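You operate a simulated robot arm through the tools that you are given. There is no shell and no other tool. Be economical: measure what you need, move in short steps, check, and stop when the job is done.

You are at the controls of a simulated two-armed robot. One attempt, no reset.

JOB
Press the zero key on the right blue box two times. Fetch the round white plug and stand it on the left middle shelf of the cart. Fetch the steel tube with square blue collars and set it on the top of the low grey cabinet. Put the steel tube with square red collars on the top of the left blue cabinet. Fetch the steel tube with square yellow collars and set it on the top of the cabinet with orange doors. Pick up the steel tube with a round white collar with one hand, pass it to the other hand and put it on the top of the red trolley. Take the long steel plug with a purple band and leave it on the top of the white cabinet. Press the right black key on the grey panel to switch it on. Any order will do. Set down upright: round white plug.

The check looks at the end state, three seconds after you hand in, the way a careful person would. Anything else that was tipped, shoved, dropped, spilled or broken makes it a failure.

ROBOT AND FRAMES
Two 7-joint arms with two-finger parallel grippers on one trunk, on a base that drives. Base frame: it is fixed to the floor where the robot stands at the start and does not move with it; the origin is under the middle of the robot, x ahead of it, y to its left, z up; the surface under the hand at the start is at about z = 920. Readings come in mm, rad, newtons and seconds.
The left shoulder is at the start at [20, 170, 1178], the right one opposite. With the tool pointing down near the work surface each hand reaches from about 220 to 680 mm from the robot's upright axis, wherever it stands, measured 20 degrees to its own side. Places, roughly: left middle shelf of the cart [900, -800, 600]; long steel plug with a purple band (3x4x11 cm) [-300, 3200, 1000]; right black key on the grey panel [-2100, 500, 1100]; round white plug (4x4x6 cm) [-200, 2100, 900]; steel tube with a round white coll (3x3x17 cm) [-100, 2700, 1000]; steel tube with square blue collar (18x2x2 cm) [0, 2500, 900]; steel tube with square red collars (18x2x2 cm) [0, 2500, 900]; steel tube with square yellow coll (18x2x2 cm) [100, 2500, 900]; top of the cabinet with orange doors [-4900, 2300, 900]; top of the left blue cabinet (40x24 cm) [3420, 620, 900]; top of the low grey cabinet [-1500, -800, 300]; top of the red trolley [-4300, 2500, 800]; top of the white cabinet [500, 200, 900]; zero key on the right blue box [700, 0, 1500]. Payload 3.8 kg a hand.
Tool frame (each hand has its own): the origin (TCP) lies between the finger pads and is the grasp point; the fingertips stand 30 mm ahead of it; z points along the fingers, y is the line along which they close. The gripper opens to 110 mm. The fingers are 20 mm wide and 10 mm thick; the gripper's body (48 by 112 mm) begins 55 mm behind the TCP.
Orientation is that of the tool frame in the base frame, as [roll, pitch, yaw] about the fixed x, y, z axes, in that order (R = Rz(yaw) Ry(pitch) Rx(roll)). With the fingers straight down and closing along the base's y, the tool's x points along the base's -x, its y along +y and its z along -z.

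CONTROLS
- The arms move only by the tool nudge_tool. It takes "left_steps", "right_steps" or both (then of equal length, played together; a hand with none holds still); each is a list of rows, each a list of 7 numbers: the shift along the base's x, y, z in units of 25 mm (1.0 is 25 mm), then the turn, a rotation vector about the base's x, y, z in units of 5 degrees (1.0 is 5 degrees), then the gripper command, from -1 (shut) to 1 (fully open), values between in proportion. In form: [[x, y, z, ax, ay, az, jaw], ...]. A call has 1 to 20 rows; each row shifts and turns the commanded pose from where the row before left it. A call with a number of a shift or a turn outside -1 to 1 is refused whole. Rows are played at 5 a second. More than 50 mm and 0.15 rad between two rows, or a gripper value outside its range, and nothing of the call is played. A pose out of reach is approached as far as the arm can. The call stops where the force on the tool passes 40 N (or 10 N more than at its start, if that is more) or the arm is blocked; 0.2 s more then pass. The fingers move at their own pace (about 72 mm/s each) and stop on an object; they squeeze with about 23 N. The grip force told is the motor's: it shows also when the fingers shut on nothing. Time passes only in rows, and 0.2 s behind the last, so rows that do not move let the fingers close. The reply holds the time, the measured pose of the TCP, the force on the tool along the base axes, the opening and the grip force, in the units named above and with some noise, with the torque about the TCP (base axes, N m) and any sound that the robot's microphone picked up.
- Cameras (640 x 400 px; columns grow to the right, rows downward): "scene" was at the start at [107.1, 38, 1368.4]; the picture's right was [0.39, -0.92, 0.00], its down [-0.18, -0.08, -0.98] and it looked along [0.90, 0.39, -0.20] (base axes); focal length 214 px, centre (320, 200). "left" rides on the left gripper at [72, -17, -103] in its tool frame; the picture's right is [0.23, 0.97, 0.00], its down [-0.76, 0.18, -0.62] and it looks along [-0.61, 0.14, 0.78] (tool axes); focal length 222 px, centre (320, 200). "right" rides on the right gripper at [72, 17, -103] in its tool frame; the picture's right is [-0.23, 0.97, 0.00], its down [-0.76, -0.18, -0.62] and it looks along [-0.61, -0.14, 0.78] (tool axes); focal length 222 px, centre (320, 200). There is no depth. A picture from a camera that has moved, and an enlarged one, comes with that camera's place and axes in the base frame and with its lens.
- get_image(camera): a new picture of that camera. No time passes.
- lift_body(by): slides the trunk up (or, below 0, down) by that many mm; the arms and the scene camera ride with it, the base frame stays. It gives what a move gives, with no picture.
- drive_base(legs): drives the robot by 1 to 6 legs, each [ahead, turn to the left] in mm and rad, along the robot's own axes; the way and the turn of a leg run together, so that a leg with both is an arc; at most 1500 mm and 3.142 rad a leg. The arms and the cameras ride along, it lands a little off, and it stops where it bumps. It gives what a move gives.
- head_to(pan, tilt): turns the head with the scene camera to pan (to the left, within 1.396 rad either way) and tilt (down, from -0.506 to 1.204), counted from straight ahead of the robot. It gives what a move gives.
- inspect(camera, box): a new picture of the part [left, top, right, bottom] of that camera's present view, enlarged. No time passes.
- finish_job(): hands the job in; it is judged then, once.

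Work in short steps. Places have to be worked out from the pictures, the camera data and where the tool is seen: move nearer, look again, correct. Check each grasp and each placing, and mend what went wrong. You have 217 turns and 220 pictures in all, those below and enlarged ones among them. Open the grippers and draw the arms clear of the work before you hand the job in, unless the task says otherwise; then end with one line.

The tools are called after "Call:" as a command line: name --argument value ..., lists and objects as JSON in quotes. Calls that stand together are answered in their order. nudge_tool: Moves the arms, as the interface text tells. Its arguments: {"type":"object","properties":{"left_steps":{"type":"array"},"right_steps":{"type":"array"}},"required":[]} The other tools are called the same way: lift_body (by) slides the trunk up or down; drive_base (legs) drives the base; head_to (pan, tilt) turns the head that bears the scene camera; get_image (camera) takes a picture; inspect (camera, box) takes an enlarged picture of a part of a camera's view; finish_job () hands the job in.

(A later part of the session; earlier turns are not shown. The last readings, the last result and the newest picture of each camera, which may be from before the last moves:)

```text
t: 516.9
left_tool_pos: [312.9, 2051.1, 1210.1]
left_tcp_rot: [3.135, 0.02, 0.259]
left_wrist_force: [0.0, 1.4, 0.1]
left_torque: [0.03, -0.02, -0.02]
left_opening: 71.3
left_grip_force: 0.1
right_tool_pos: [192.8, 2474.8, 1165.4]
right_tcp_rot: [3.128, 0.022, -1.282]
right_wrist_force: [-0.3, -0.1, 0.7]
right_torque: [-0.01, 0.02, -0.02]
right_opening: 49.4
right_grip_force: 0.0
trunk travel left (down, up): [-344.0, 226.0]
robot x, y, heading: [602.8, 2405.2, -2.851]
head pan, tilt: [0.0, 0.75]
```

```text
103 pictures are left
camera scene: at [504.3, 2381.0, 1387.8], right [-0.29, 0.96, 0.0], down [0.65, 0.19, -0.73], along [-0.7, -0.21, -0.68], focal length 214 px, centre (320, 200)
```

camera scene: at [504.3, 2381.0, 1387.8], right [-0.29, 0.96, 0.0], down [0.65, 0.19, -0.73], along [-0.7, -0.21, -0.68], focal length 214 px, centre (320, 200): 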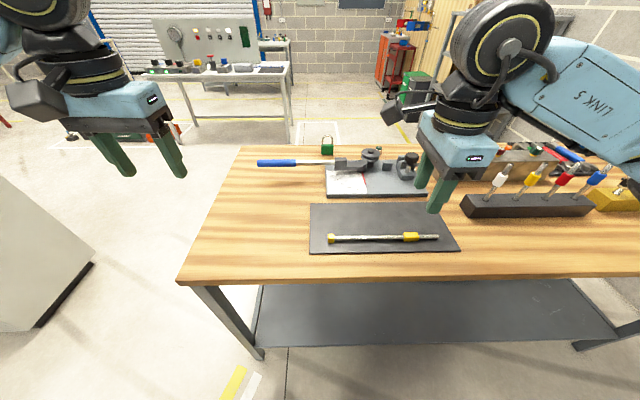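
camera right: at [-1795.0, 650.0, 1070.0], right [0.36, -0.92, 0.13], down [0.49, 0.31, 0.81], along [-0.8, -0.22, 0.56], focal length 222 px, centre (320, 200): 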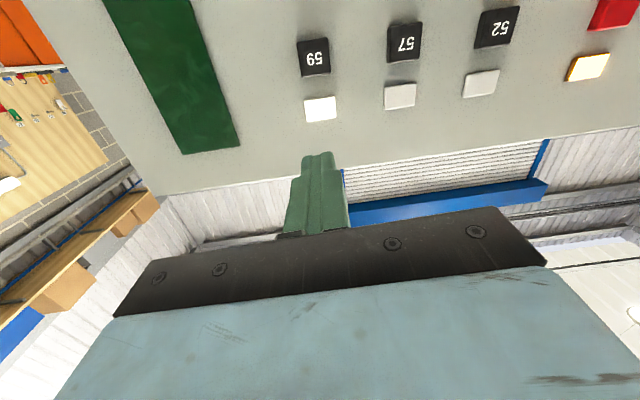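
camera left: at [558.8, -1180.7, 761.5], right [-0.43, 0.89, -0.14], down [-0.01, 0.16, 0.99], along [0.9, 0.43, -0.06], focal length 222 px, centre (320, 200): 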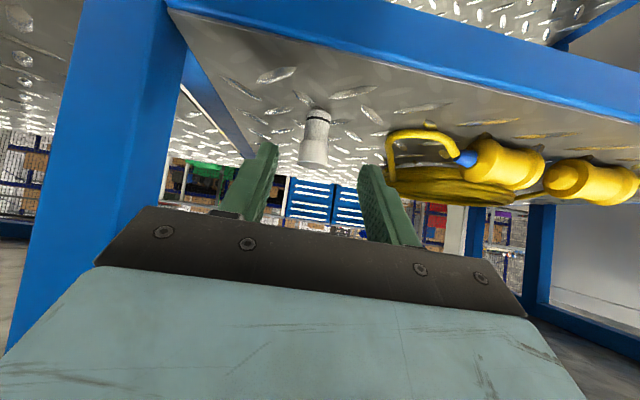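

Yellow tube's middle is near (120, 2414). I bring the right hand over it at z≈985 and look.

Call:
nudge_tool --right_steps '[[-0.73, -0.61, -0.2, 0, 0, 0.45, -0.1], [-0.73, -0.61, -0.2, 0, 0, 0, -0.1], [-0.73, -0.61, -0.8, 0, 0, 0, -0.1], [-0.73, -0.61, -1, 0, 0, 0, -0.1], [0, 0, -1, 0, 0, 0, -0.1], [0, 0, -1, 0, 0, 0, -0.1], [0, 0, -1, 0, 0, 0, -0.1], [0, 0, -1, 0, 0, 0, -0.1], [0, 0, -1, 0, 0, 0, -0.1], [0, 0, 0, 0, 0, 0, -0.1]]'

Call:
get_image --camera "right"

Call:
inspect --camera "scene" --box '[290, 180, 470, 280]'

```text
t: 519.0
left_tool_pos: [312.9, 2050.8, 1209.8]
left_tcp_rot: [3.135, 0.019, 0.259]
left_wrist_force: [0.4, 0.7, 0.6]
left_torque: [-0.01, -0.01, -0.01]
left_opening: 71.5
left_grip_force: 0.1
right_tool_pos: [120.4, 2413.8, 984.2]
right_tcp_rot: [3.128, 0.021, -1.244]
right_wrist_force: [0.3, 1.0, -0.8]
right_torque: [-0.03, 0.01, -0.01]
right_opening: 49.3
right_grip_force: 0.1
trunk travel left (down, up): [-344.0, 226.0]
robot x, y, heading: [602.4, 2408.3, -2.855]
head pan, tilt: [0.0, 0.75]
```

```text
102 pictures are left
camera right: at [131.3, 2337.3, 1087.5], right [-0.99, -0.1, 0.02], down [-0.06, 0.77, 0.64], along [-0.08, 0.63, -0.77], focal length 222 px, centre (320, 200)
```

right: 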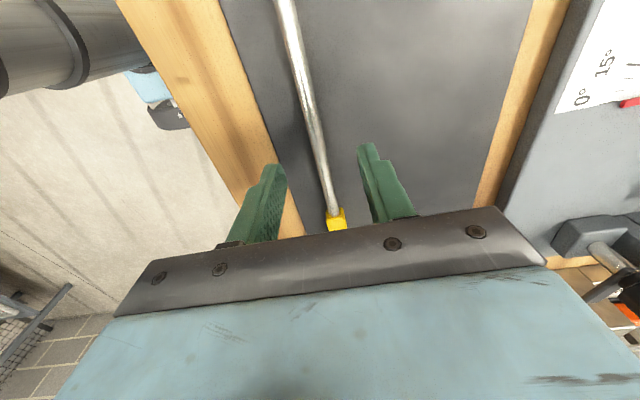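

```text
3.56 times, centred on (380, 230) of scene
camera zoom: at [504.6, 2381.0, 1387.8], right [-0.29, 0.96, 0.0], down [0.65, 0.19, -0.73], along [-0.7, -0.21, -0.68], focal length 763 px, centre (107, 93)
```

zoom: 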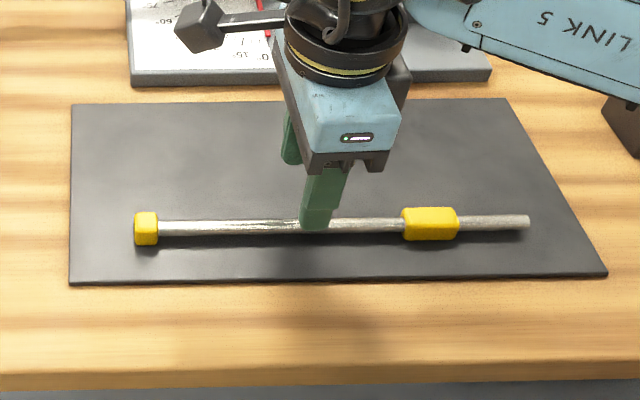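

Well centred. I lower to the mat and close.

Call:
nudge_tool --right_steps '[[0, 0, -0.7, 0, 0, 0, -0.1], [0, 0, -0.6, 0, 0, 0, -0.1], [0, 0, -0.4, 0, 0, 0, -0.1], [0, 0, -0.15, 0, 0, 0, -0.1], [0, 0, 0, 0, 0, 0, -0.1]]'

Call:
nudge_tool --right_steps '[[0, 0, 0, 0, 0, 0, -1], [0, 0, 0, 0, 0, 0, -1], [0, 0, 0, 0, 0, 0, -1], [0, 0, 0, 0, 0, 0, -1]]'

Call:
inspect --camera "right" --box '[200, 90, 440, 240]'

```text
t: 520.2
left_tool_pos: [313.3, 2051.9, 1208.8]
left_tcp_rot: [3.134, 0.02, 0.259]
left_wrist_force: [-0.3, -0.6, 0.0]
left_torque: [0.02, 0.0, -0.01]
left_opening: 71.5
left_grip_force: 0.0
right_tool_pos: [120.1, 2413.4, 939.3]
right_tcp_rot: [3.128, 0.021, -1.244]
right_wrist_force: [0.0, 0.3, -0.1]
right_torque: [0.03, 0.03, -0.04]
right_opening: 49.5
right_grip_force: 0.1
trunk travel left (down, up): [-344.0, 226.0]
robot x, y, heading: [604.6, 2409.9, -2.85]
head pan, tilt: [0.0, 0.75]
```

```text
t: 521.2
left_tool_pos: [312.6, 2052.2, 1211.2]
left_tcp_rot: [3.135, 0.019, 0.259]
left_wrist_force: [-0.4, -0.2, 0.1]
left_torque: [0.0, -0.01, 0.01]
left_opening: 71.6
left_grip_force: 0.0
right_tool_pos: [120.5, 2414.8, 939.1]
right_tcp_rot: [3.13, 0.019, -1.245]
right_wrist_force: [-0.2, -0.4, 0.1]
right_torque: [0.02, 0.0, -0.01]
right_opening: 11.2
right_grip_force: 22.8
trunk travel left (down, up): [-344.0, 226.0]
robot x, y, heading: [602.0, 2408.7, -2.851]
head pan, tilt: [0.0, 0.75]
```

```text
2.67 times, centred on (320, 165) of right
camera zoom: at [131.1, 2338.0, 1042.8], right [-0.99, -0.1, 0.02], down [-0.06, 0.77, 0.64], along [-0.08, 0.63, -0.77], focal length 592 px, centre (320, 293)
```

zoom: 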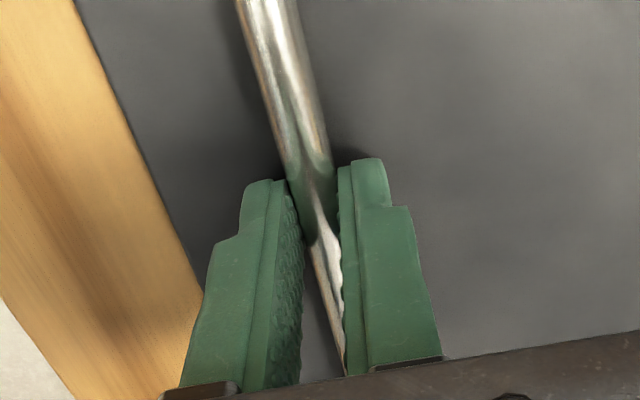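

Yellow is gripped. I lift it, back off, raise the trunk and move along the bench to the standing tubes.

Call:
nudge_tool --right_steps '[[0, 0, 0.4, 0, 0, 0, -1], [0, 0, 1, 0, 0, 0, -1], [0, 0, 1, 0, 0, 0, -1], [0, 0, 1, 0, 0, 0, -1], [0, 0, 1, 0, 0, 0, -1], [0, 0, 1, 0, 0, 0, -1], [0, 0, 1, 0, 0, 0, -1], [0, 0, 1, 0, 0, 0, -1], [0.9, 0.3, 1, 0, 0, 0, -1], [0.9, 0.3, 1, 0, 0, 0, -1], [0.9, 0.3, 0.5, 0, 0, 0, -1], [0.9, 0.3, 0, 0, 0, 0, -1]]'

Call:
drive_base --legs '[[-150, 0]]'

Call:
lift_body --by 130

Call:
drive_base --legs '[[0, -1.54], [600, 0], [0, 1.576]]'

Call:
head_to --pan 0.1 --tilt 0.7

Call:
get_image --camera "scene"

```text
t: 523.9
left_tool_pos: [313.0, 2050.9, 1209.8]
left_tcp_rot: [3.135, 0.018, 0.257]
left_wrist_force: [0.3, 0.7, -0.6]
left_torque: [0.02, 0.0, 0.01]
left_opening: 71.6
left_grip_force: 0.0
right_tool_pos: [211.5, 2442.7, 1187.2]
right_tcp_rot: [3.127, 0.021, -1.246]
right_wrist_force: [0.0, -0.8, -1.5]
right_torque: [-0.03, -0.01, 0.0]
right_opening: 11.5
right_grip_force: 23.3
trunk travel left (down, up): [-344.0, 226.0]
robot x, y, heading: [607.3, 2408.9, -2.855]
head pan, tilt: [0.0, 0.75]
```

```text
t: 525.2
left_tool_pos: [459.9, 2094.7, 1210.5]
left_tcp_rot: [3.136, 0.019, 0.264]
left_wrist_force: [-1.0, 0.1, 1.2]
left_torque: [-0.04, 0.02, 0.01]
left_opening: 71.4
left_grip_force: 0.0
right_tool_pos: [356.8, 2484.0, 1186.4]
right_tcp_rot: [3.126, 0.023, -1.239]
right_wrist_force: [-0.3, 0.6, -1.1]
right_torque: [-0.06, -0.01, -0.01]
right_opening: 11.3
right_grip_force: 22.7
trunk travel left (down, up): [-344.0, 226.0]
robot x, y, heading: [749.3, 2453.9, -2.846]
head pan, tilt: [0.0, 0.75]
```

```text
t: 526.8
left_tool_pos: [459.4, 2093.5, 1340.5]
left_tcp_rot: [3.134, 0.019, 0.262]
left_wrist_force: [0.3, -0.8, 0.4]
left_torque: [0.02, -0.01, -0.01]
left_opening: 71.6
left_grip_force: 0.1
right_tool_pos: [356.7, 2484.0, 1316.7]
right_tcp_rot: [3.128, 0.022, -1.239]
right_wrist_force: [-0.1, -1.0, -0.8]
right_torque: [-0.02, -0.01, -0.01]
right_opening: 11.1
right_grip_force: 23.0
trunk travel left (down, up): [-474.0, 96.0]
robot x, y, heading: [752.2, 2450.7, -2.842]
head pan, tilt: [0.0, 0.75]
```

```text
t: 537.9
left_tool_pos: [295.4, 2655.2, 1339.7]
left_tcp_rot: [3.134, 0.017, 0.313]
left_wrist_force: [-0.4, 0.4, -0.4]
left_torque: [0.01, -0.02, 0.0]
left_opening: 71.6
left_grip_force: 0.0
right_tool_pos: [174.2, 3040.0, 1316.2]
right_tcp_rot: [3.127, 0.022, -1.19]
right_wrist_force: [-0.4, 0.5, -1.3]
right_torque: [-0.04, -0.02, 0.01]
right_opening: 11.7
right_grip_force: 23.1
trunk travel left (down, up): [-474.0, 96.0]
robot x, y, heading: [569.9, 3026.8, -2.795]
head pan, tilt: [0.0, 0.75]
```

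```text
t: 538.6
left_tool_pos: [294.3, 2654.8, 1340.1]
left_tcp_rot: [3.135, 0.019, 0.312]
left_wrist_force: [-1.3, 0.1, -0.3]
left_torque: [0.03, 0.0, 0.02]
left_opening: 71.6
left_grip_force: 0.1
right_tool_pos: [173.1, 3040.9, 1315.8]
right_tcp_rot: [3.128, 0.021, -1.19]
right_wrist_force: [-1.2, -1.3, -0.2]
right_torque: [-0.08, 0.01, -0.05]
right_opening: 11.4
right_grip_force: 23.3
trunk travel left (down, up): [-474.0, 96.0]
robot x, y, heading: [567.3, 3027.3, -2.799]
head pan, tilt: [0.099, 0.7]
```

```text
99 pictures are left
camera scene: at [471.1, 2985.8, 1522.0], right [-0.43, 0.9, 0.0], down [0.58, 0.28, -0.76], along [-0.69, -0.33, -0.64], focal length 214 px, centre (320, 200)
```

scene: 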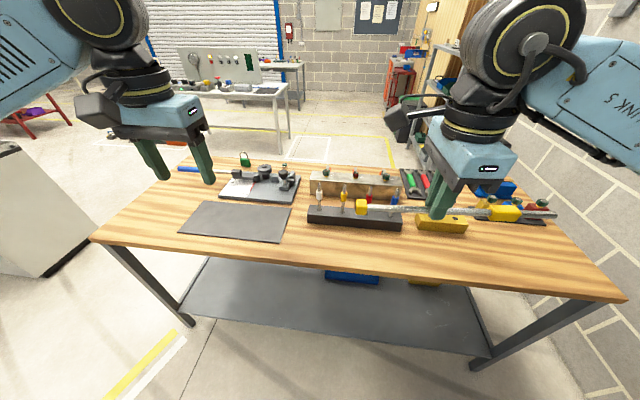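

Call:
inspect --camera "scene" --box '[290, 160, 410, 240]'

Call:
get_image --camera "left"

```text
5.00 times, centred on (350, 200) of scene
camera zoom: at [471.1, 2985.8, 1522.0], right [-0.43, 0.9, 0.0], down [0.58, 0.28, -0.76], along [-0.69, -0.33, -0.64], focal length 1072 px, centre (170, 200)
```

zoom: 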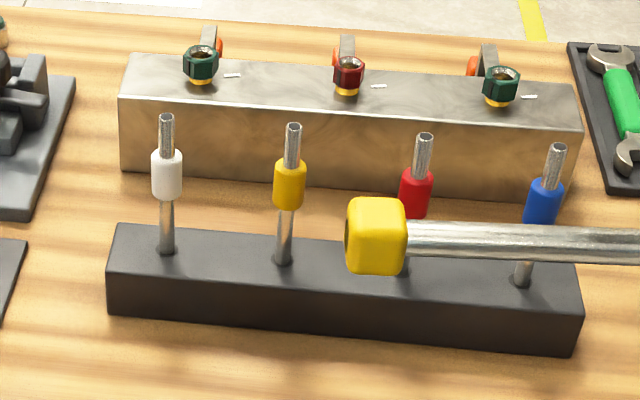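

```text
97 pictures are left
camera left: at [360.3, 2694.9, 1442.1], right [0.52, -0.86, 0.0], down [-0.66, -0.39, 0.64], along [-0.55, -0.33, -0.77], focal length 222 px, centre (320, 200)
```

left: 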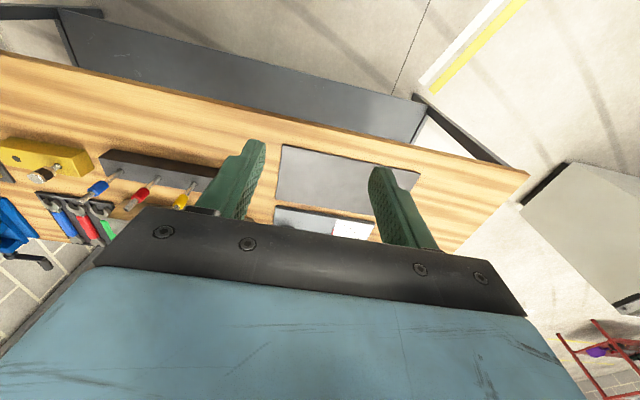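

White-collar tube stands at (−92, 2717), top z≈1073, collar centre z≈1022. I drive 190 mm closer and bring the left hand above it.

Call:
drive_base --legs '[[190, 0]]'

Call:
nudge_tool --left_steps '[[-0.92, 0.56, 0, 0, 0, 0, 0.1], [-0.92, 0.56, 0, 0, 0, 0, 0.1], [-0.92, 0.56, 0, 0, 0, 0, 0.1], [-0.92, 0.56, 0, 0, 0, 0, 0.1], [-0.92, 0.56, 0, 0, 0, 0, 0.1], [-0.92, 0.56, 0, 0, 0, 0, 0.1], [-0.92, 0.56, 0, 0, 0, 0, 0.1], [-0.92, 0.56, 0, 0, 0, 0, 0.1], [-0.92, 0.56, 0, 0, 0, 0, 0.1], [0, 0, -1, 0, 0, 0, 0.1], [0, 0, -1, 0, 0, 0, 0.1], [0, 0, -1, 0, 0, 0, 0.1], [0, 0, -1, 0, 0, 0, 0.1]]'

Call:
get_image --camera "left"

Call:
inspect --camera "scene" --box '[220, 180, 400, 300]'

```text
t: 540.1
left_tool_pos: [115.2, 2591.5, 1340.9]
left_tcp_rot: [3.135, 0.018, 0.311]
left_wrist_force: [-0.5, 0.3, -0.7]
left_torque: [0.0, -0.02, -0.03]
left_opening: 71.6
left_grip_force: 0.1
right_tool_pos: [-7.2, 2976.2, 1316.1]
right_tcp_rot: [3.127, 0.02, -1.192]
right_wrist_force: [0.0, 0.4, -1.1]
right_torque: [-0.03, 0.0, 0.0]
right_opening: 11.1
right_grip_force: 22.8
trunk travel left (down, up): [-474.0, 96.0]
robot x, y, heading: [390.6, 2960.3, -2.798]
head pan, tilt: [0.099, 0.7]
```

```text
t: 543.0
left_tool_pos: [-91.2, 2715.7, 1239.1]
left_tcp_rot: [3.134, 0.02, 0.314]
left_wrist_force: [0.0, -0.8, 0.6]
left_torque: [-0.03, 0.0, -0.01]
left_opening: 60.5
left_grip_force: 0.1
right_tool_pos: [-7.1, 2975.0, 1315.5]
right_tcp_rot: [3.127, 0.021, -1.192]
right_wrist_force: [-0.4, -0.9, -1.1]
right_torque: [-0.01, 0.0, 0.0]
right_opening: 11.4
right_grip_force: 23.4
trunk travel left (down, up): [-474.0, 96.0]
robot x, y, heading: [387.4, 2960.6, -2.803]
head pan, tilt: [0.099, 0.7]
```

```text
96 pictures are left
camera left: at [-27.3, 2755.4, 1341.4], right [0.52, -0.86, 0.0], down [-0.66, -0.4, 0.64], along [-0.55, -0.33, -0.77], focal length 222 px, centre (320, 200)
```

left: 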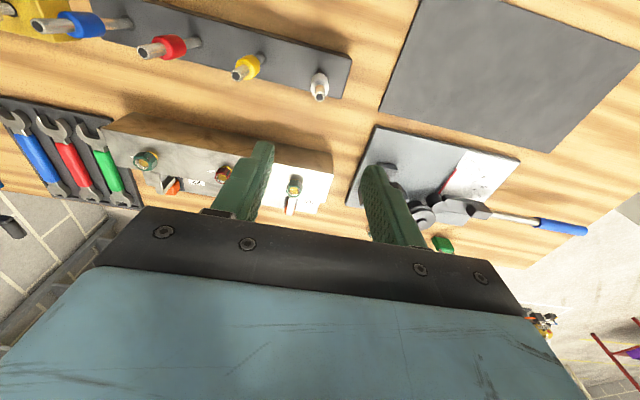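

```text
3.33 times, centred on (310, 240) of scene
camera zoom: at [290.6, 2921.4, 1522.0], right [-0.43, 0.9, 0.0], down [0.58, 0.28, -0.76], along [-0.69, -0.33, -0.64], focal length 715 px, centre (353, 67)
```

zoom: 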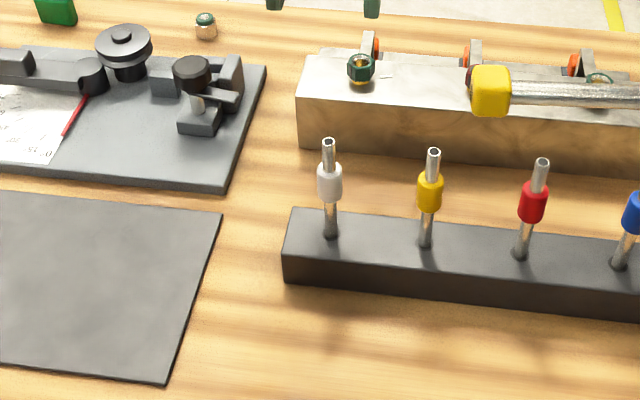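

Both cameras agree on (−91, 2719). I descend in line to z≈1035.

Call:
nudge_tool --left_steps '[[0, 0.12, -1, 0, 0, 0, 0.1], [0, 0, -1, 0, 0, 0, 0.1], [0, 0, -1, 0, 0, 0, 0.1], [0, 0, -1, 0, 0, 0, 0.1], [0, 0, -1, 0, 0, 0, 0.1], [0, 0, -1, 0, 0, 0, 0.1], [0, 0, -1, 0, 0, 0, 0.1], [0, 0, -0.8, 0, 0, 0, 0.1], [0, 0, -0.3, 0, 0, 0, 0.1]]'

Call:
get_image --camera "left"

Call:
inspect --camera "scene" --box '[250, 180, 380, 270]'

```text
t: 545.0
left_tool_pos: [-91.7, 2720.0, 1037.8]
left_tcp_rot: [3.135, 0.018, 0.311]
left_wrist_force: [0.9, 0.3, -0.5]
left_torque: [0.03, 0.0, -0.03]
left_opening: 60.7
left_grip_force: 0.1
right_tool_pos: [-7.2, 2975.4, 1316.5]
right_tcp_rot: [3.129, 0.021, -1.192]
right_wrist_force: [0.3, -0.8, -1.7]
right_torque: [-0.04, -0.01, 0.01]
right_opening: 11.2
right_grip_force: 23.0
trunk travel left (down, up): [-474.0, 96.0]
robot x, y, heading: [387.5, 2964.8, -2.801]
head pan, tilt: [0.099, 0.7]
```

```text
94 pictures are left
camera left: at [-26.7, 2759.3, 1139.1], right [0.51, -0.86, 0.0], down [-0.66, -0.39, 0.64], along [-0.55, -0.33, -0.77], focal length 222 px, centre (320, 200)
```

left: 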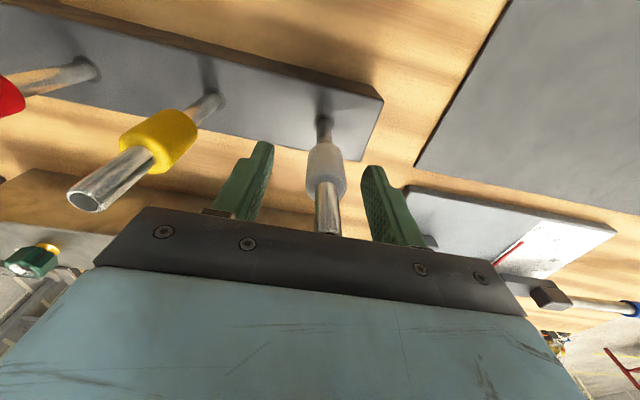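

```text
4.44 times, centred on (315, 225) of scene
camera zoom: at [290.8, 2921.6, 1522.0], right [-0.43, 0.9, 0.0], down [0.58, 0.28, -0.76], along [-0.69, -0.33, -0.64], focal length 953 px, centre (342, 89)
```

zoom: 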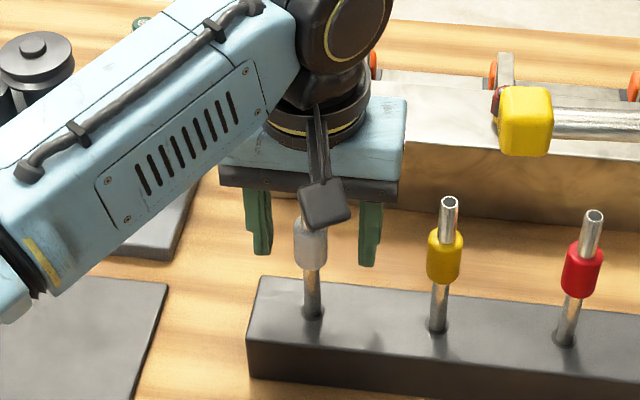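

Centred. I lower 7 mm more and close, then lift.

Call:
nudge_tool --left_steps '[[0, 0, -0.28, 0, 0, 0, 0.1], [0, 0, 0, 0, 0, 0, -1], [0, 0, 0, 0, 0, 0, -1], [0, 0, 0, 0, 0, 0, -1]]'

Call:
nudge_tool --left_steps '[[0, 0, 0.5, 0, 0, 0, -1], [0, 0, 1, 0, 0, 0, -1], [0, 0, 1, 0, 0, 0, -1], [0, 0, 1, 0, 0, 0, -1], [0, 0, 1, 0, 0, 0, -1], [0, 0, 1, 0, 0, 0, -1], [0, 0, 1, 0, 0, 0, -1], [0, 0, 1, 0, 0, 0, -1], [0, 0, 1, 0, 0, 0, -1], [0, 0, 1, 0, 0, 0, -1], [0, 0, 1, 0, 0, 0, -1]]'

Call:
get_image --camera "left"

Call:
get_image --camera "scene"

```text
t: 546.0
left_tool_pos: [-91.5, 2718.7, 1028.4]
left_tcp_rot: [3.134, 0.019, 0.311]
left_wrist_force: [0.0, 0.1, -0.6]
left_torque: [0.01, 0.01, 0.0]
left_opening: 21.9
left_grip_force: 22.7
right_tool_pos: [-7.0, 2976.6, 1317.0]
right_tcp_rot: [3.128, 0.021, -1.192]
right_wrist_force: [0.0, -0.3, -0.9]
right_torque: [-0.02, -0.03, -0.01]
right_opening: 11.3
right_grip_force: 23.4
trunk travel left (down, up): [-474.0, 96.0]
robot x, y, heading: [390.0, 2965.0, -2.795]
head pan, tilt: [0.099, 0.7]
```

```text
t: 548.4
left_tool_pos: [-91.9, 2720.5, 1292.9]
left_tcp_rot: [3.136, 0.019, 0.311]
left_wrist_force: [0.4, -1.0, -0.5]
left_torque: [0.01, 0.03, -0.01]
left_opening: 21.9
left_grip_force: 23.1
right_tool_pos: [-6.8, 2976.5, 1316.7]
right_tcp_rot: [3.128, 0.021, -1.193]
right_wrist_force: [0.5, 0.6, -1.5]
right_torque: [-0.07, 0.01, 0.01]
right_opening: 11.2
right_grip_force: 23.1
trunk travel left (down, up): [-474.0, 96.0]
robot x, y, heading: [386.1, 2964.5, -2.801]
head pan, tilt: [0.099, 0.7]
```

```text
92 pictures are left
camera left: at [-27.1, 2760.7, 1396.1], right [0.51, -0.86, 0.0], down [-0.66, -0.39, 0.64], along [-0.55, -0.33, -0.77], focal length 222 px, centre (320, 200)
```

left: 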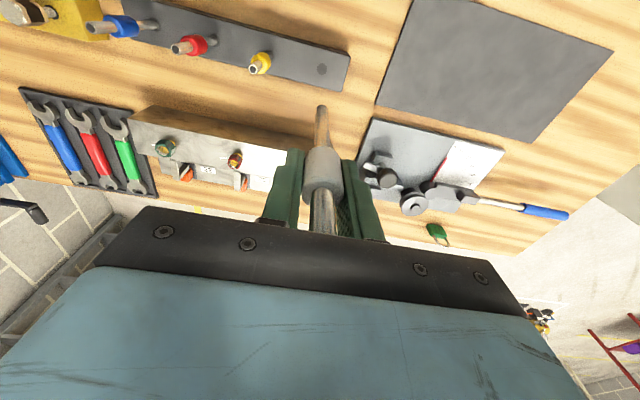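

```text
91 pictures are left
camera scene: at [291.0, 2921.9, 1522.0], right [-0.43, 0.9, 0.0], down [0.58, 0.27, -0.77], along [-0.69, -0.33, -0.64], focal length 214 px, centre (320, 200)
```

scene: 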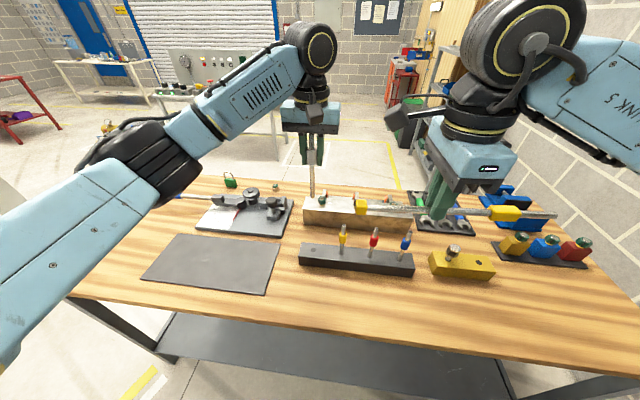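

White-collar tube is held at its collar. I draw the left hand back and drive round the bench's near end toward the west side.

Call:
nudge_tool --left_steps '[[0.92, -0.4, 0, 0, 0, 0, -1], [0.92, -0.4, 0, 0, 0, 0, -1], [0.92, -0.4, 0, 0, 0, 0, -1], [0.92, -0.4, 0, 0, 0, 0, -1], [0.92, -0.4, 0, 0, 0, 0, -1], [0.92, -0.4, 0, 0, 0, 0, -1], [0.92, -0.4, 0, 0, 0, 0, -1], [0.92, -0.4, 0, 0, 0, 0, -1]]'

Call:
drive_base --legs '[[-230, 0], [0, 1.53], [1130, 0], [0, -0.98], [560, 0]]'

```text
t: 550.1
left_tool_pos: [94.0, 2637.7, 1294.5]
left_tcp_rot: [3.134, 0.019, 0.311]
left_wrist_force: [0.1, -0.1, -1.1]
left_torque: [0.0, -0.03, -0.01]
left_opening: 22.1
left_grip_force: 22.9
right_tool_pos: [-6.0, 2976.2, 1317.1]
right_tcp_rot: [3.128, 0.02, -1.193]
right_wrist_force: [-0.8, 0.7, -1.9]
right_torque: [-0.05, -0.05, -0.03]
right_opening: 11.0
right_grip_force: 23.2
trunk travel left (down, up): [-474.0, 96.0]
robot x, y, heading: [385.8, 2960.0, -2.806]
head pan, tilt: [0.099, 0.7]
```

```text
t: 566.4
left_tool_pos: [546.3, 1100.9, 1293.8]
left_tcp_rot: [3.135, 0.019, 0.878]
left_wrist_force: [0.3, 0.0, -1.2]
left_torque: [0.02, 0.01, -0.01]
left_opening: 22.1
left_grip_force: 22.4
right_tool_pos: [281.4, 1332.0, 1315.1]
right_tcp_rot: [3.127, 0.02, -0.622]
right_wrist_force: [0.3, -0.1, -0.6]
right_torque: [-0.03, -0.03, 0.0]
right_opening: 11.5
right_grip_force: 23.5
trunk travel left (down, up): [-474.0, 96.0]
robot x, y, heading: [622.4, 1531.8, -2.232]
head pan, tilt: [0.099, 0.7]
```

Call:
drive_base --legs '[[0, -0.873], [1422, 0], [0, -0.254], [973, 0], [700, 0]]'

Call:
head_to --pan 0.0 --tilt 0.3

Call:
get_image --camera "scene"

```text
t: 584.8
left_tool_pos: [-2851.3, 1826.4, 1293.4]
left_tcp_rot: [3.135, 0.019, -0.271]
left_wrist_force: [-0.3, 0.3, -0.8]
left_torque: [0.02, -0.01, 0.0]
left_opening: 21.6
left_grip_force: 22.8
right_tool_pos: [-2751.6, 2162.3, 1315.9]
right_tcp_rot: [3.129, 0.021, -1.773]
right_wrist_force: [0.8, -0.7, -1.5]
right_torque: [-0.06, 0.01, 0.01]
right_opening: 11.4
right_grip_force: 22.8
trunk travel left (down, up): [-474.0, 96.0]
robot x, y, heading: [-2427.6, 1941.3, 2.904]
head pan, tilt: [0.099, 0.7]
```

```text
t: 585.6
left_tool_pos: [-2851.7, 1825.3, 1294.3]
left_tcp_rot: [3.135, 0.02, -0.269]
left_wrist_force: [-1.3, 0.8, -0.9]
left_torque: [0.04, -0.01, 0.02]
left_opening: 21.7
left_grip_force: 22.8
right_tool_pos: [-2751.4, 2162.1, 1316.5]
right_tcp_rot: [3.127, 0.022, -1.774]
right_wrist_force: [-0.3, 0.0, -0.9]
right_torque: [-0.04, 0.02, -0.01]
right_opening: 11.4
right_grip_force: 23.0
trunk travel left (down, up): [-474.0, 96.0]
robot x, y, heading: [-2426.1, 1936.1, 2.9]
head pan, tilt: [0.0, 0.3]
```

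```text
90 pictures are left
camera scene: at [-2538.8, 1964.0, 1558.1], right [0.24, 0.97, 0.0], down [0.29, -0.07, -0.96], along [-0.93, 0.23, -0.3], focal length 214 px, centre (320, 200)
```

scene: 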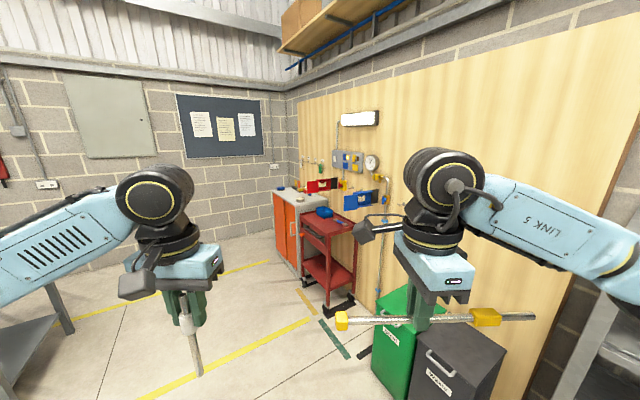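

Call:
inspect --camera "scene" --box '[250, 150, 400, 320]'

```text
2.35 times, centred on (325, 235) of scene
camera zoom: at [-2538.8, 1964.0, 1558.1], right [0.24, 0.97, 0.0], down [0.29, -0.07, -0.96], along [-0.93, 0.23, -0.3], focal length 505 px, centre (308, 118)
```

zoom: 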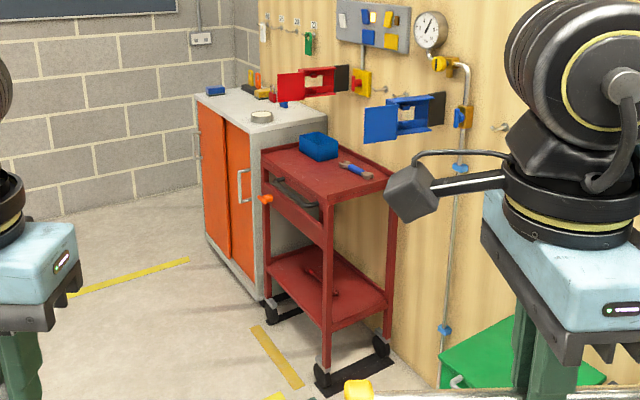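

The orange-door cabinet stands beyond the red trolley, both along the wooden wall. I drive closer, staying clear of the bench on the left, and look again.

Call:
drive_base --legs '[[0, 0.309], [1277, 0], [0, -0.9]]'

Call:
head_to --pan 0.3 --tilt 0.4

Call:
get_image --camera "scene"

```text
t: 595.4
left_tool_pos: [-4106.5, 2016.9, 1293.3]
left_tcp_rot: [3.134, 0.019, -0.893]
left_wrist_force: [0.2, 0.1, -0.6]
left_torque: [-0.02, -0.04, 0.03]
left_opening: 21.4
left_grip_force: 22.9
right_tool_pos: [-3827.6, 2230.7, 1316.5]
right_tcp_rot: [3.128, 0.022, -2.396]
right_wrist_force: [-0.1, -0.5, -1.7]
right_torque: [-0.04, 0.04, -0.02]
right_opening: 11.6
right_grip_force: 22.9
trunk travel left (down, up): [-474.0, 96.0]
robot x, y, heading: [-3698.4, 1861.1, 2.28]
head pan, tilt: [0.0, 0.3]
```

```text
t: 596.2
left_tool_pos: [-4106.2, 2016.2, 1294.1]
left_tcp_rot: [3.134, 0.019, -0.894]
left_wrist_force: [-0.6, -0.8, -0.8]
left_torque: [0.01, -0.03, -0.03]
left_opening: 22.1
left_grip_force: 22.7
right_tool_pos: [-3828.9, 2230.1, 1315.4]
right_tcp_rot: [3.127, 0.021, -2.394]
right_wrist_force: [-0.1, -0.1, -2.1]
right_torque: [-0.07, 0.05, 0.0]
right_opening: 11.1
right_grip_force: 23.0
trunk travel left (down, up): [-474.0, 96.0]
robot x, y, heading: [-3698.8, 1859.3, 2.281]
head pan, tilt: [0.3, 0.4]
```

```text
88 pictures are left
camera scene: at [-3790.6, 1925.3, 1548.9], right [0.53, 0.85, 0.0], down [0.33, -0.21, -0.92], along [-0.78, 0.49, -0.39], focal length 214 px, centre (320, 200)
```

scene: 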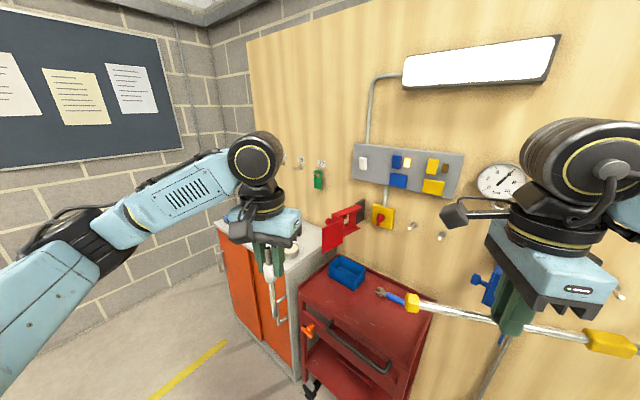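

I drive in front of the orange-door cabinet and square up to it.

Call:
drive_base --legs '[[0, 1.058], [1103, 0], [0, -1.432]]'

Call:
head_to --pan 0.0 --tilt 0.6

Call:
get_image --camera "scene"

```text
t: 607.9
left_tool_pos: [-5101.0, 1951.0, 1293.0]
left_tcp_rot: [3.134, 0.02, -1.258]
left_wrist_force: [0.3, 0.3, 0.1]
left_torque: [0.01, 0.03, 0.0]
left_opening: 21.5
left_grip_force: 23.5
right_tool_pos: [-4764.5, 2051.1, 1315.7]
right_tcp_rot: [3.128, 0.021, -2.762]
right_wrist_force: [-0.3, -0.9, -1.2]
right_torque: [0.02, 0.05, 0.03]
right_opening: 11.4
right_grip_force: 22.8
trunk travel left (down, up): [-474.0, 96.0]
robot x, y, heading: [-4778.5, 1659.1, 1.911]
head pan, tilt: [0.3, 0.4]
```

```text
t: 608.7
left_tool_pos: [-5102.4, 1951.4, 1292.7]
left_tcp_rot: [3.135, 0.02, -1.26]
left_wrist_force: [-0.9, 0.2, -0.7]
left_torque: [-0.02, 0.0, 0.02]
left_opening: 21.7
left_grip_force: 23.1
right_tool_pos: [-4764.7, 2051.9, 1315.7]
right_tcp_rot: [3.128, 0.02, -2.762]
right_wrist_force: [-0.2, 0.3, -1.9]
right_torque: [-0.01, 0.06, 0.01]
right_opening: 11.5
right_grip_force: 23.5
trunk travel left (down, up): [-474.0, 96.0]
robot x, y, heading: [-4776.4, 1661.2, 1.918]
head pan, tilt: [0.0, 0.6]
```

```text
87 pictures are left
camera scene: at [-4813.2, 1762.6, 1530.7], right [0.94, 0.34, 0.0], down [0.19, -0.53, -0.83], along [-0.28, 0.78, -0.56], focal length 214 px, centre (320, 200)
```

scene: 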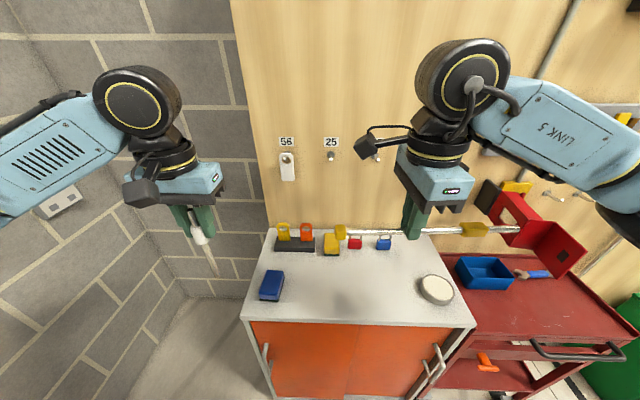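

The middle front of the top is free for the tube. I bring the right hand over (−4866, 2139), lower the trunk 100 mm and come down to z≈960.

Call:
nudge_tool --right_steps '[[-0.81, 0.7, 0, 0, 0, 0, -1], [-0.81, 0.7, 0, 0, 0, 0, -1], [-0.81, 0.7, 0, 0, 0, 0, -1], [-0.81, 0.7, 0, 0, 0, 0, -1], [-0.81, 0.7, 0, 0, 0, 0, -1]]'

Call:
lift_body --by -100

Call:
nudge_tool --right_steps '[[0, 0, -1, 0, 0, 0, -1], [0, 0, -1, 0, 0, 0, -1], [0, 0, -1, 0, 0, 0, -1], [0, 0, -1, 0, 0, 0, -1], [0, 0, -1, 0, 0, 0, -1], [0, 0, -1, 0, 0, 0, -1], [0, 0, -1, 0, 0, 0, -1], [0, 0, -1, 0, 0, 0, -1], [0, 0, -1, 0, 0, 0, -1], [0, 0, -1, 0, 0, 0, -1]]'

Call:
get_image --camera "scene"

```text
t: 609.9
left_tool_pos: [-5102.8, 1951.4, 1292.5]
left_tcp_rot: [3.134, 0.018, -1.257]
left_wrist_force: [0.0, -0.8, -0.8]
left_torque: [-0.01, 0.01, 0.0]
left_opening: 21.9
left_grip_force: 23.2
right_tool_pos: [-4867.1, 2139.0, 1316.6]
right_tcp_rot: [3.126, 0.021, -2.761]
right_wrist_force: [0.5, 0.4, -1.1]
right_torque: [-0.02, -0.02, 0.04]
right_opening: 11.5
right_grip_force: 22.9
trunk travel left (down, up): [-474.0, 96.0]
robot x, y, heading: [-4776.3, 1659.8, 1.913]
head pan, tilt: [0.0, 0.6]
```

```text
t: 611.2
left_tool_pos: [-5101.6, 1951.6, 1193.5]
left_tcp_rot: [3.133, 0.02, -1.257]
left_wrist_force: [-0.7, -0.8, -0.6]
left_torque: [0.0, 0.01, -0.01]
left_opening: 21.7
left_grip_force: 23.6
right_tool_pos: [-4866.3, 2138.9, 1215.7]
right_tcp_rot: [3.127, 0.021, -2.758]
right_wrist_force: [-0.6, -0.2, -0.7]
right_torque: [0.0, 0.06, -0.01]
right_opening: 11.3
right_grip_force: 22.6
trunk travel left (down, up): [-374.0, 196.0]
robot x, y, heading: [-4775.8, 1657.2, 1.913]
head pan, tilt: [0.0, 0.6]
```

```text
t: 613.5
left_tool_pos: [-5101.7, 1951.0, 1192.8]
left_tcp_rot: [3.136, 0.02, -1.258]
left_wrist_force: [0.0, -0.1, -0.4]
left_torque: [-0.01, 0.0, -0.02]
left_opening: 21.7
left_grip_force: 23.1
right_tool_pos: [-4867.7, 2139.4, 967.0]
right_tcp_rot: [3.128, 0.021, -2.759]
right_wrist_force: [0.4, -0.7, -1.0]
right_torque: [-0.02, 0.07, -0.01]
right_opening: 11.2
right_grip_force: 22.7
trunk travel left (down, up): [-374.0, 196.0]
robot x, y, heading: [-4773.3, 1660.1, 1.917]
head pan, tilt: [0.0, 0.6]
```

```text
86 pictures are left
camera scene: at [-4813.2, 1762.9, 1430.6], right [0.94, 0.34, 0.0], down [0.19, -0.53, -0.82], along [-0.28, 0.78, -0.57], focal length 214 px, centre (320, 200)
```

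scene: 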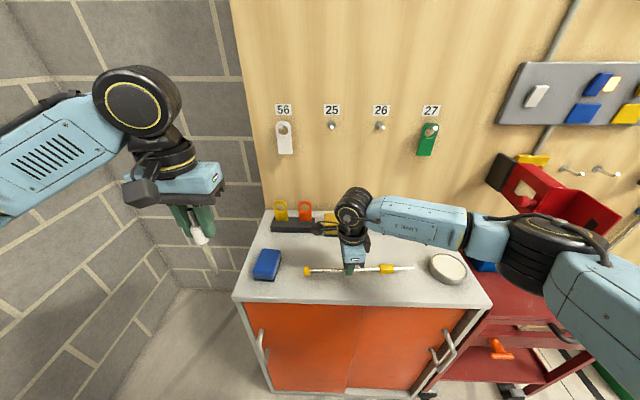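

Position is clear of the blue block and the tape. I lower to contact.

Call:
nudge_tool --right_steps '[[0, 0, -0.5, 0, 0, 0, -1], [0, 0, -0.5, 0, 0, 0, -1], [0, 0, -0.2, 0, 0, 0, -1], [0, 0, -0.12, 0, 0, 0, -1], [0, 0, -0.12, 0, 0, 0, -1], [0, 0, 0, 0, 0, 0, -1]]'

Call:
inspect --camera "scene" --box '[230, 210, 490, 330]'

```text
t: 614.9
left_tool_pos: [-5101.1, 1950.3, 1194.4]
left_tcp_rot: [3.136, 0.02, -1.259]
left_wrist_force: [-0.7, -0.3, -0.7]
left_torque: [0.0, 0.0, 0.01]
left_opening: 21.7
left_grip_force: 22.7
right_tool_pos: [-4866.7, 2138.8, 933.4]
right_tcp_rot: [3.123, 0.019, -2.761]
right_wrist_force: [0.8, 1.3, 14.4]
right_torque: [0.09, -0.07, -0.01]
right_opening: 11.5
right_grip_force: 23.2
trunk travel left (down, up): [-374.0, 196.0]
robot x, y, heading: [-4775.4, 1660.3, 1.92]
head pan, tilt: [0.0, 0.6]
```

```text
2.46 times, centred on (360, 270) of scene
camera zoom: at [-4812.9, 1761.5, 1430.9], right [0.94, 0.34, 0.0], down [0.19, -0.53, -0.83], along [-0.28, 0.78, -0.56], focal length 528 px, centre (222, 28)
```

zoom: 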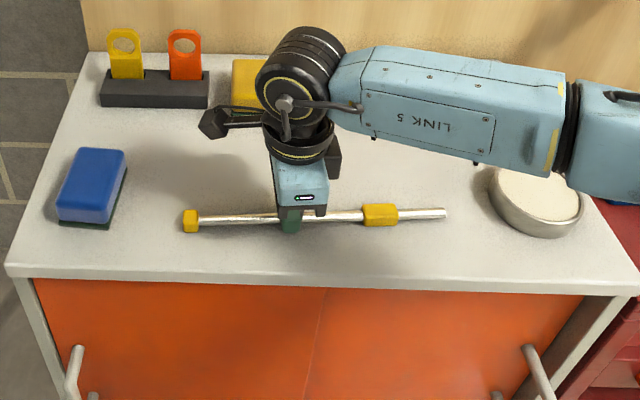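

Contact at 14 N. I open, rise and withdraw the right hand.

Call:
nudge_tool --right_steps '[[0, 0, 0.05, 0, 0, 0, -0.4], [0, 0, 0, 0, 0, 0, -0.3], [0, 0, 0.5, 0, 0, 0, -0.1], [0, 0, 1, 0, 0, 0, -0.1], [0, 0, 1, 0, 0, 0, -0.1], [0, 0, 1, 0, 0, 0, -0.1], [0, 0, 1, 0, 0, 0, -0.1], [0, 0, 1, 0, 0, 0, -0.1], [0, 0, 1, 0, 0, 0, -0.1], [0.5, -0.6, 1, 0, 0, 0, -0.1], [0.7, -0.6, 1, 0, 0, 0, -0.1], [0.7, -0.6, 1, 0, 0, 0, -0.1], [0.7, -0.6, 0.5, 0, 0, 0, -0.1]]'

Call:
get_image --camera "scene"

```text
t: 617.6
left_tool_pos: [-5101.7, 1951.7, 1193.2]
left_tcp_rot: [3.133, 0.018, -1.258]
left_wrist_force: [0.4, -0.1, -0.1]
left_torque: [-0.04, 0.02, 0.02]
left_opening: 21.8
left_grip_force: 23.1
right_tool_pos: [-4801.5, 2079.6, 1183.7]
right_tcp_rot: [3.127, 0.021, -2.761]
right_wrist_force: [-1.0, 0.5, -1.0]
right_torque: [-0.05, 0.02, -0.01]
right_opening: 49.1
right_grip_force: 0.0
trunk travel left (down, up): [-374.0, 196.0]
robot x, y, heading: [-4777.1, 1657.1, 1.914]
head pan, tilt: [0.0, 0.6]
```

```text
84 pictures are left
camera scene: at [-4812.6, 1762.3, 1430.7], right [0.94, 0.34, 0.0], down [0.19, -0.53, -0.83], along [-0.28, 0.78, -0.56], focal length 214 px, centre (320, 200)
```

scene: 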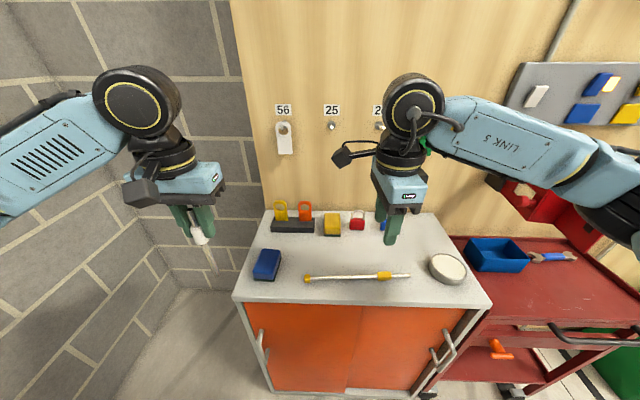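

Yellow is placed. I back off and drive to the front of the red trolley, where I'll do the handover.

Call:
drive_base --legs '[[-200, 0], [0, -1.542], [634, 0], [0, 1.464]]'

Call:
get_image --camera "scene"

```text
t: 629.7
left_tool_pos: [-4419.5, 2014.4, 1193.9]
left_tcp_rot: [3.135, 0.021, -1.346]
left_wrist_force: [-1.2, 0.0, -1.2]
left_torque: [0.02, -0.01, 0.02]
left_opening: 21.6
left_grip_force: 23.0
right_tool_pos: [-4109.8, 2116.8, 1184.5]
right_tcp_rot: [3.129, 0.022, -2.85]
right_wrist_force: [1.0, 0.0, 0.7]
right_torque: [-0.01, 0.01, -0.01]
right_opening: 49.5
right_grip_force: 0.0
trunk travel left (down, up): [-374.0, 196.0]
robot x, y, heading: [-4120.0, 1693.3, 1.823]
head pan, tilt: [0.0, 0.6]
```

```text
83 pictures are left
camera scene: at [-4149.1, 1801.3, 1430.6], right [0.97, 0.25, 0.0], down [0.14, -0.55, -0.83], along [-0.21, 0.8, -0.56], focal length 214 px, centre (320, 200)
```

scene: 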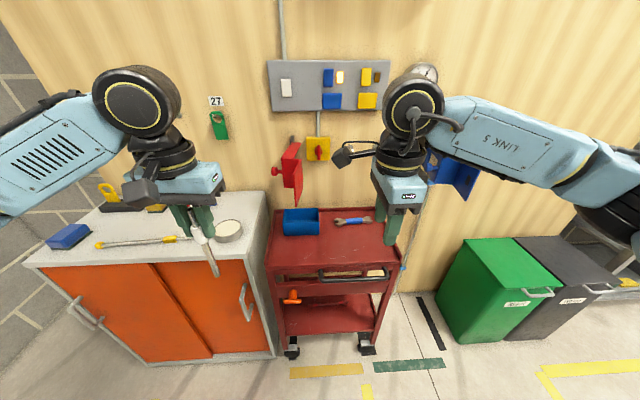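

The trolley's front strip is free, around (−4199, 2384). For the handover I turn the left hand to point to the robot's right so the tube lies level, while the right hand rises clear.

Call:
nudge_tool --left_steps '[[0.32, 0.083, 0, 0.25, -0.968, 0, -1], [0.32, 0.083, 0, 0.25, -0.968, 0, -1], [0.32, 0.083, 0, 0.25, -0.968, 0, -1], [0.32, 0.083, 0, 0.25, -0.968, 0, -1], [0.32, 0.083, 0, 0.25, -0.968, 0, -1], [0.32, 0.083, 0, 0.25, -0.968, 0, -1], [0.32, 0.083, 0, 0.25, -0.968, 0, -1], [0.32, 0.083, 0, 0.25, -0.968, 0, -1], [0.32, 0.083, 0, 0.25, -0.968, 0, -1], [0.32, 0.083, 0, 0.25, -0.968, 0, -1], [0.32, 0.083, 0, 0.25, -0.968, 0, -1], [0.32, 0.083, 0, 0.25, -0.968, 0, -1], [0.32, 0.083, 0, 0.25, -0.968, 0, -1], [0.32, 0.083, 0, 0.25, -0.968, 0, -1], [0.32, 0.083, 0, 0.25, -0.968, 0, -1], [0.32, 0.083, 0, 0.25, -0.968, 0, -1], [0.32, 0.083, 0, 0.25, -0.968, 0, -1], [0.32, 0.083, 0, 0.25, -0.968, 0, -1]]' --right_steps '[[0.145, 0.037, 0.3, 0, 0, 0, -0.1], [0.145, 0.037, 0.3, 0, 0, 0, -0.1], [0.145, 0.037, 0.3, 0, 0, 0, -0.1], [0.145, 0.037, 0.3, 0, 0, 0, -0.1], [0.145, 0.037, 0.3, 0, 0, 0, -0.1], [0.145, 0.037, 0.3, 0, 0, 0, -0.1], [0.145, 0.037, 0.3, 0, 0, 0, -0.1], [0.145, 0.037, 0.3, 0, 0, 0, -0.1], [0.145, 0.037, 0.3, 0, 0, 0, -0.1], [0.145, 0.037, 0.3, 0, 0, 0, -0.1], [0.145, 0.037, 0.3, 0, 0, 0, -0.1], [0.145, 0.037, 0.3, 0, 0, 0, -0.1], [0.145, 0.037, 0.3, 0, 0, 0, -0.1], [0.145, 0.037, 0.3, 0, 0, 0, -0.1], [0.145, 0.037, 0.3, 0, 0, 0, -0.1], [0.145, 0.037, 0.3, 0, 0, 0, -0.1], [0.145, 0.037, 0.3, 0, 0, 0, -0.1], [0.145, 0.037, 0.3, 0, 0, 0, -0.1]]'

Call:
get_image --camera "scene"

```text
t: 633.5
left_tool_pos: [-4274.7, 2052.0, 1192.6]
left_tcp_rot: [-1.578, 0.026, -1.299]
left_wrist_force: [0.1, -0.3, 0.0]
left_torque: [-0.01, 0.03, -0.01]
left_opening: 21.8
left_grip_force: 22.2
right_tool_pos: [-4044.9, 2133.8, 1319.2]
right_tcp_rot: [3.127, 0.02, -2.849]
right_wrist_force: [0.1, -0.4, 0.4]
right_torque: [0.0, -0.02, 0.0]
right_opening: 49.6
right_grip_force: 0.0
trunk travel left (down, up): [-374.0, 196.0]
robot x, y, heading: [-4118.6, 1694.7, 1.823]
head pan, tilt: [0.0, 0.6]
```

```text
82 pictures are left
camera scene: at [-4148.6, 1801.2, 1430.7], right [0.97, 0.25, 0.0], down [0.14, -0.55, -0.83], along [-0.21, 0.8, -0.56], focal length 214 px, centre (320, 200)
```

scene: 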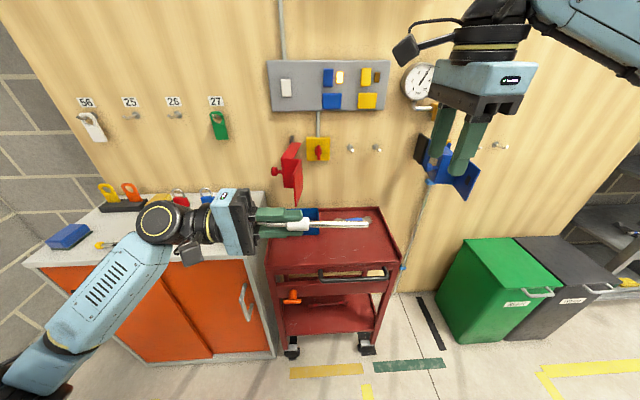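

The tube lies level, its free end sticking out about 140 mm past the left TCP. I bring the right hand above the free part at (−4188, 2076).

Call:
nudge_tool --right_steps '[[-0.953, -0.387, 0, 0, 0, -0.24, -0.1], [-0.953, -0.387, 0, 0, 0, 0, -0.1], [-0.953, -0.387, 0, 0, 0, 0, -0.1], [-0.953, -0.387, 0, 0, 0, 0, -0.1], [-0.953, -0.387, 0, 0, 0, 0, -0.1], [-0.953, -0.387, 0, 0, 0, 0, -0.1], [0, 0, -1, 0, 0, 0, -0.1], [0, 0, -1, 0, 0, 0, -0.1], [0, 0, 0, 0, 0, 0, -0.1]]'

Call:
get_image --camera "right"

Call:
get_image --camera "scene"

```text
t: 635.5
left_tool_pos: [-4274.3, 2052.5, 1192.3]
left_tcp_rot: [-1.577, 0.029, -1.299]
left_wrist_force: [0.0, 0.0, -1.2]
left_torque: [-0.01, 0.05, -0.01]
left_opening: 21.4
left_grip_force: 23.4
right_tool_pos: [-4188.7, 2073.0, 1268.1]
right_tcp_rot: [3.129, 0.02, -2.87]
right_wrist_force: [0.0, 0.4, -0.1]
right_torque: [-0.02, 0.01, 0.0]
right_opening: 49.7
right_grip_force: 0.0
trunk travel left (down, up): [-374.0, 196.0]
robot x, y, heading: [-4120.1, 1698.4, 1.824]
head pan, tilt: [0.0, 0.6]
```

```text
81 pictures are left
camera right: at [-4263.5, 2068.2, 1371.8], right [-0.04, 1.0, 0.02], down [0.77, 0.02, 0.64], along [0.64, 0.04, -0.77], focal length 222 px, centre (320, 200)
```

right: 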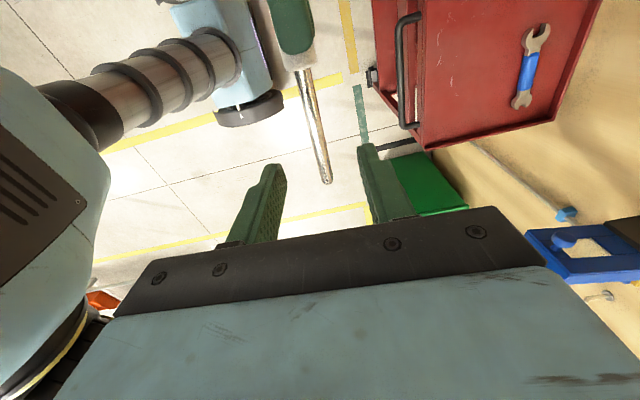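

```text
80 pictures are left
camera scene: at [-4148.8, 1801.3, 1430.7], right [0.97, 0.25, 0.0], down [0.14, -0.55, -0.83], along [-0.21, 0.8, -0.56], focal length 214 px, centre (320, 200)
```

scene: 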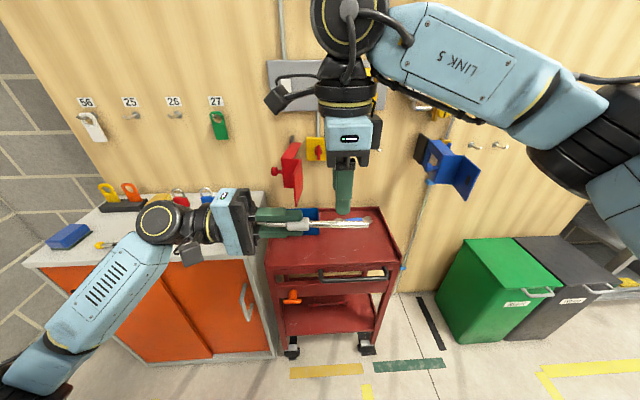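

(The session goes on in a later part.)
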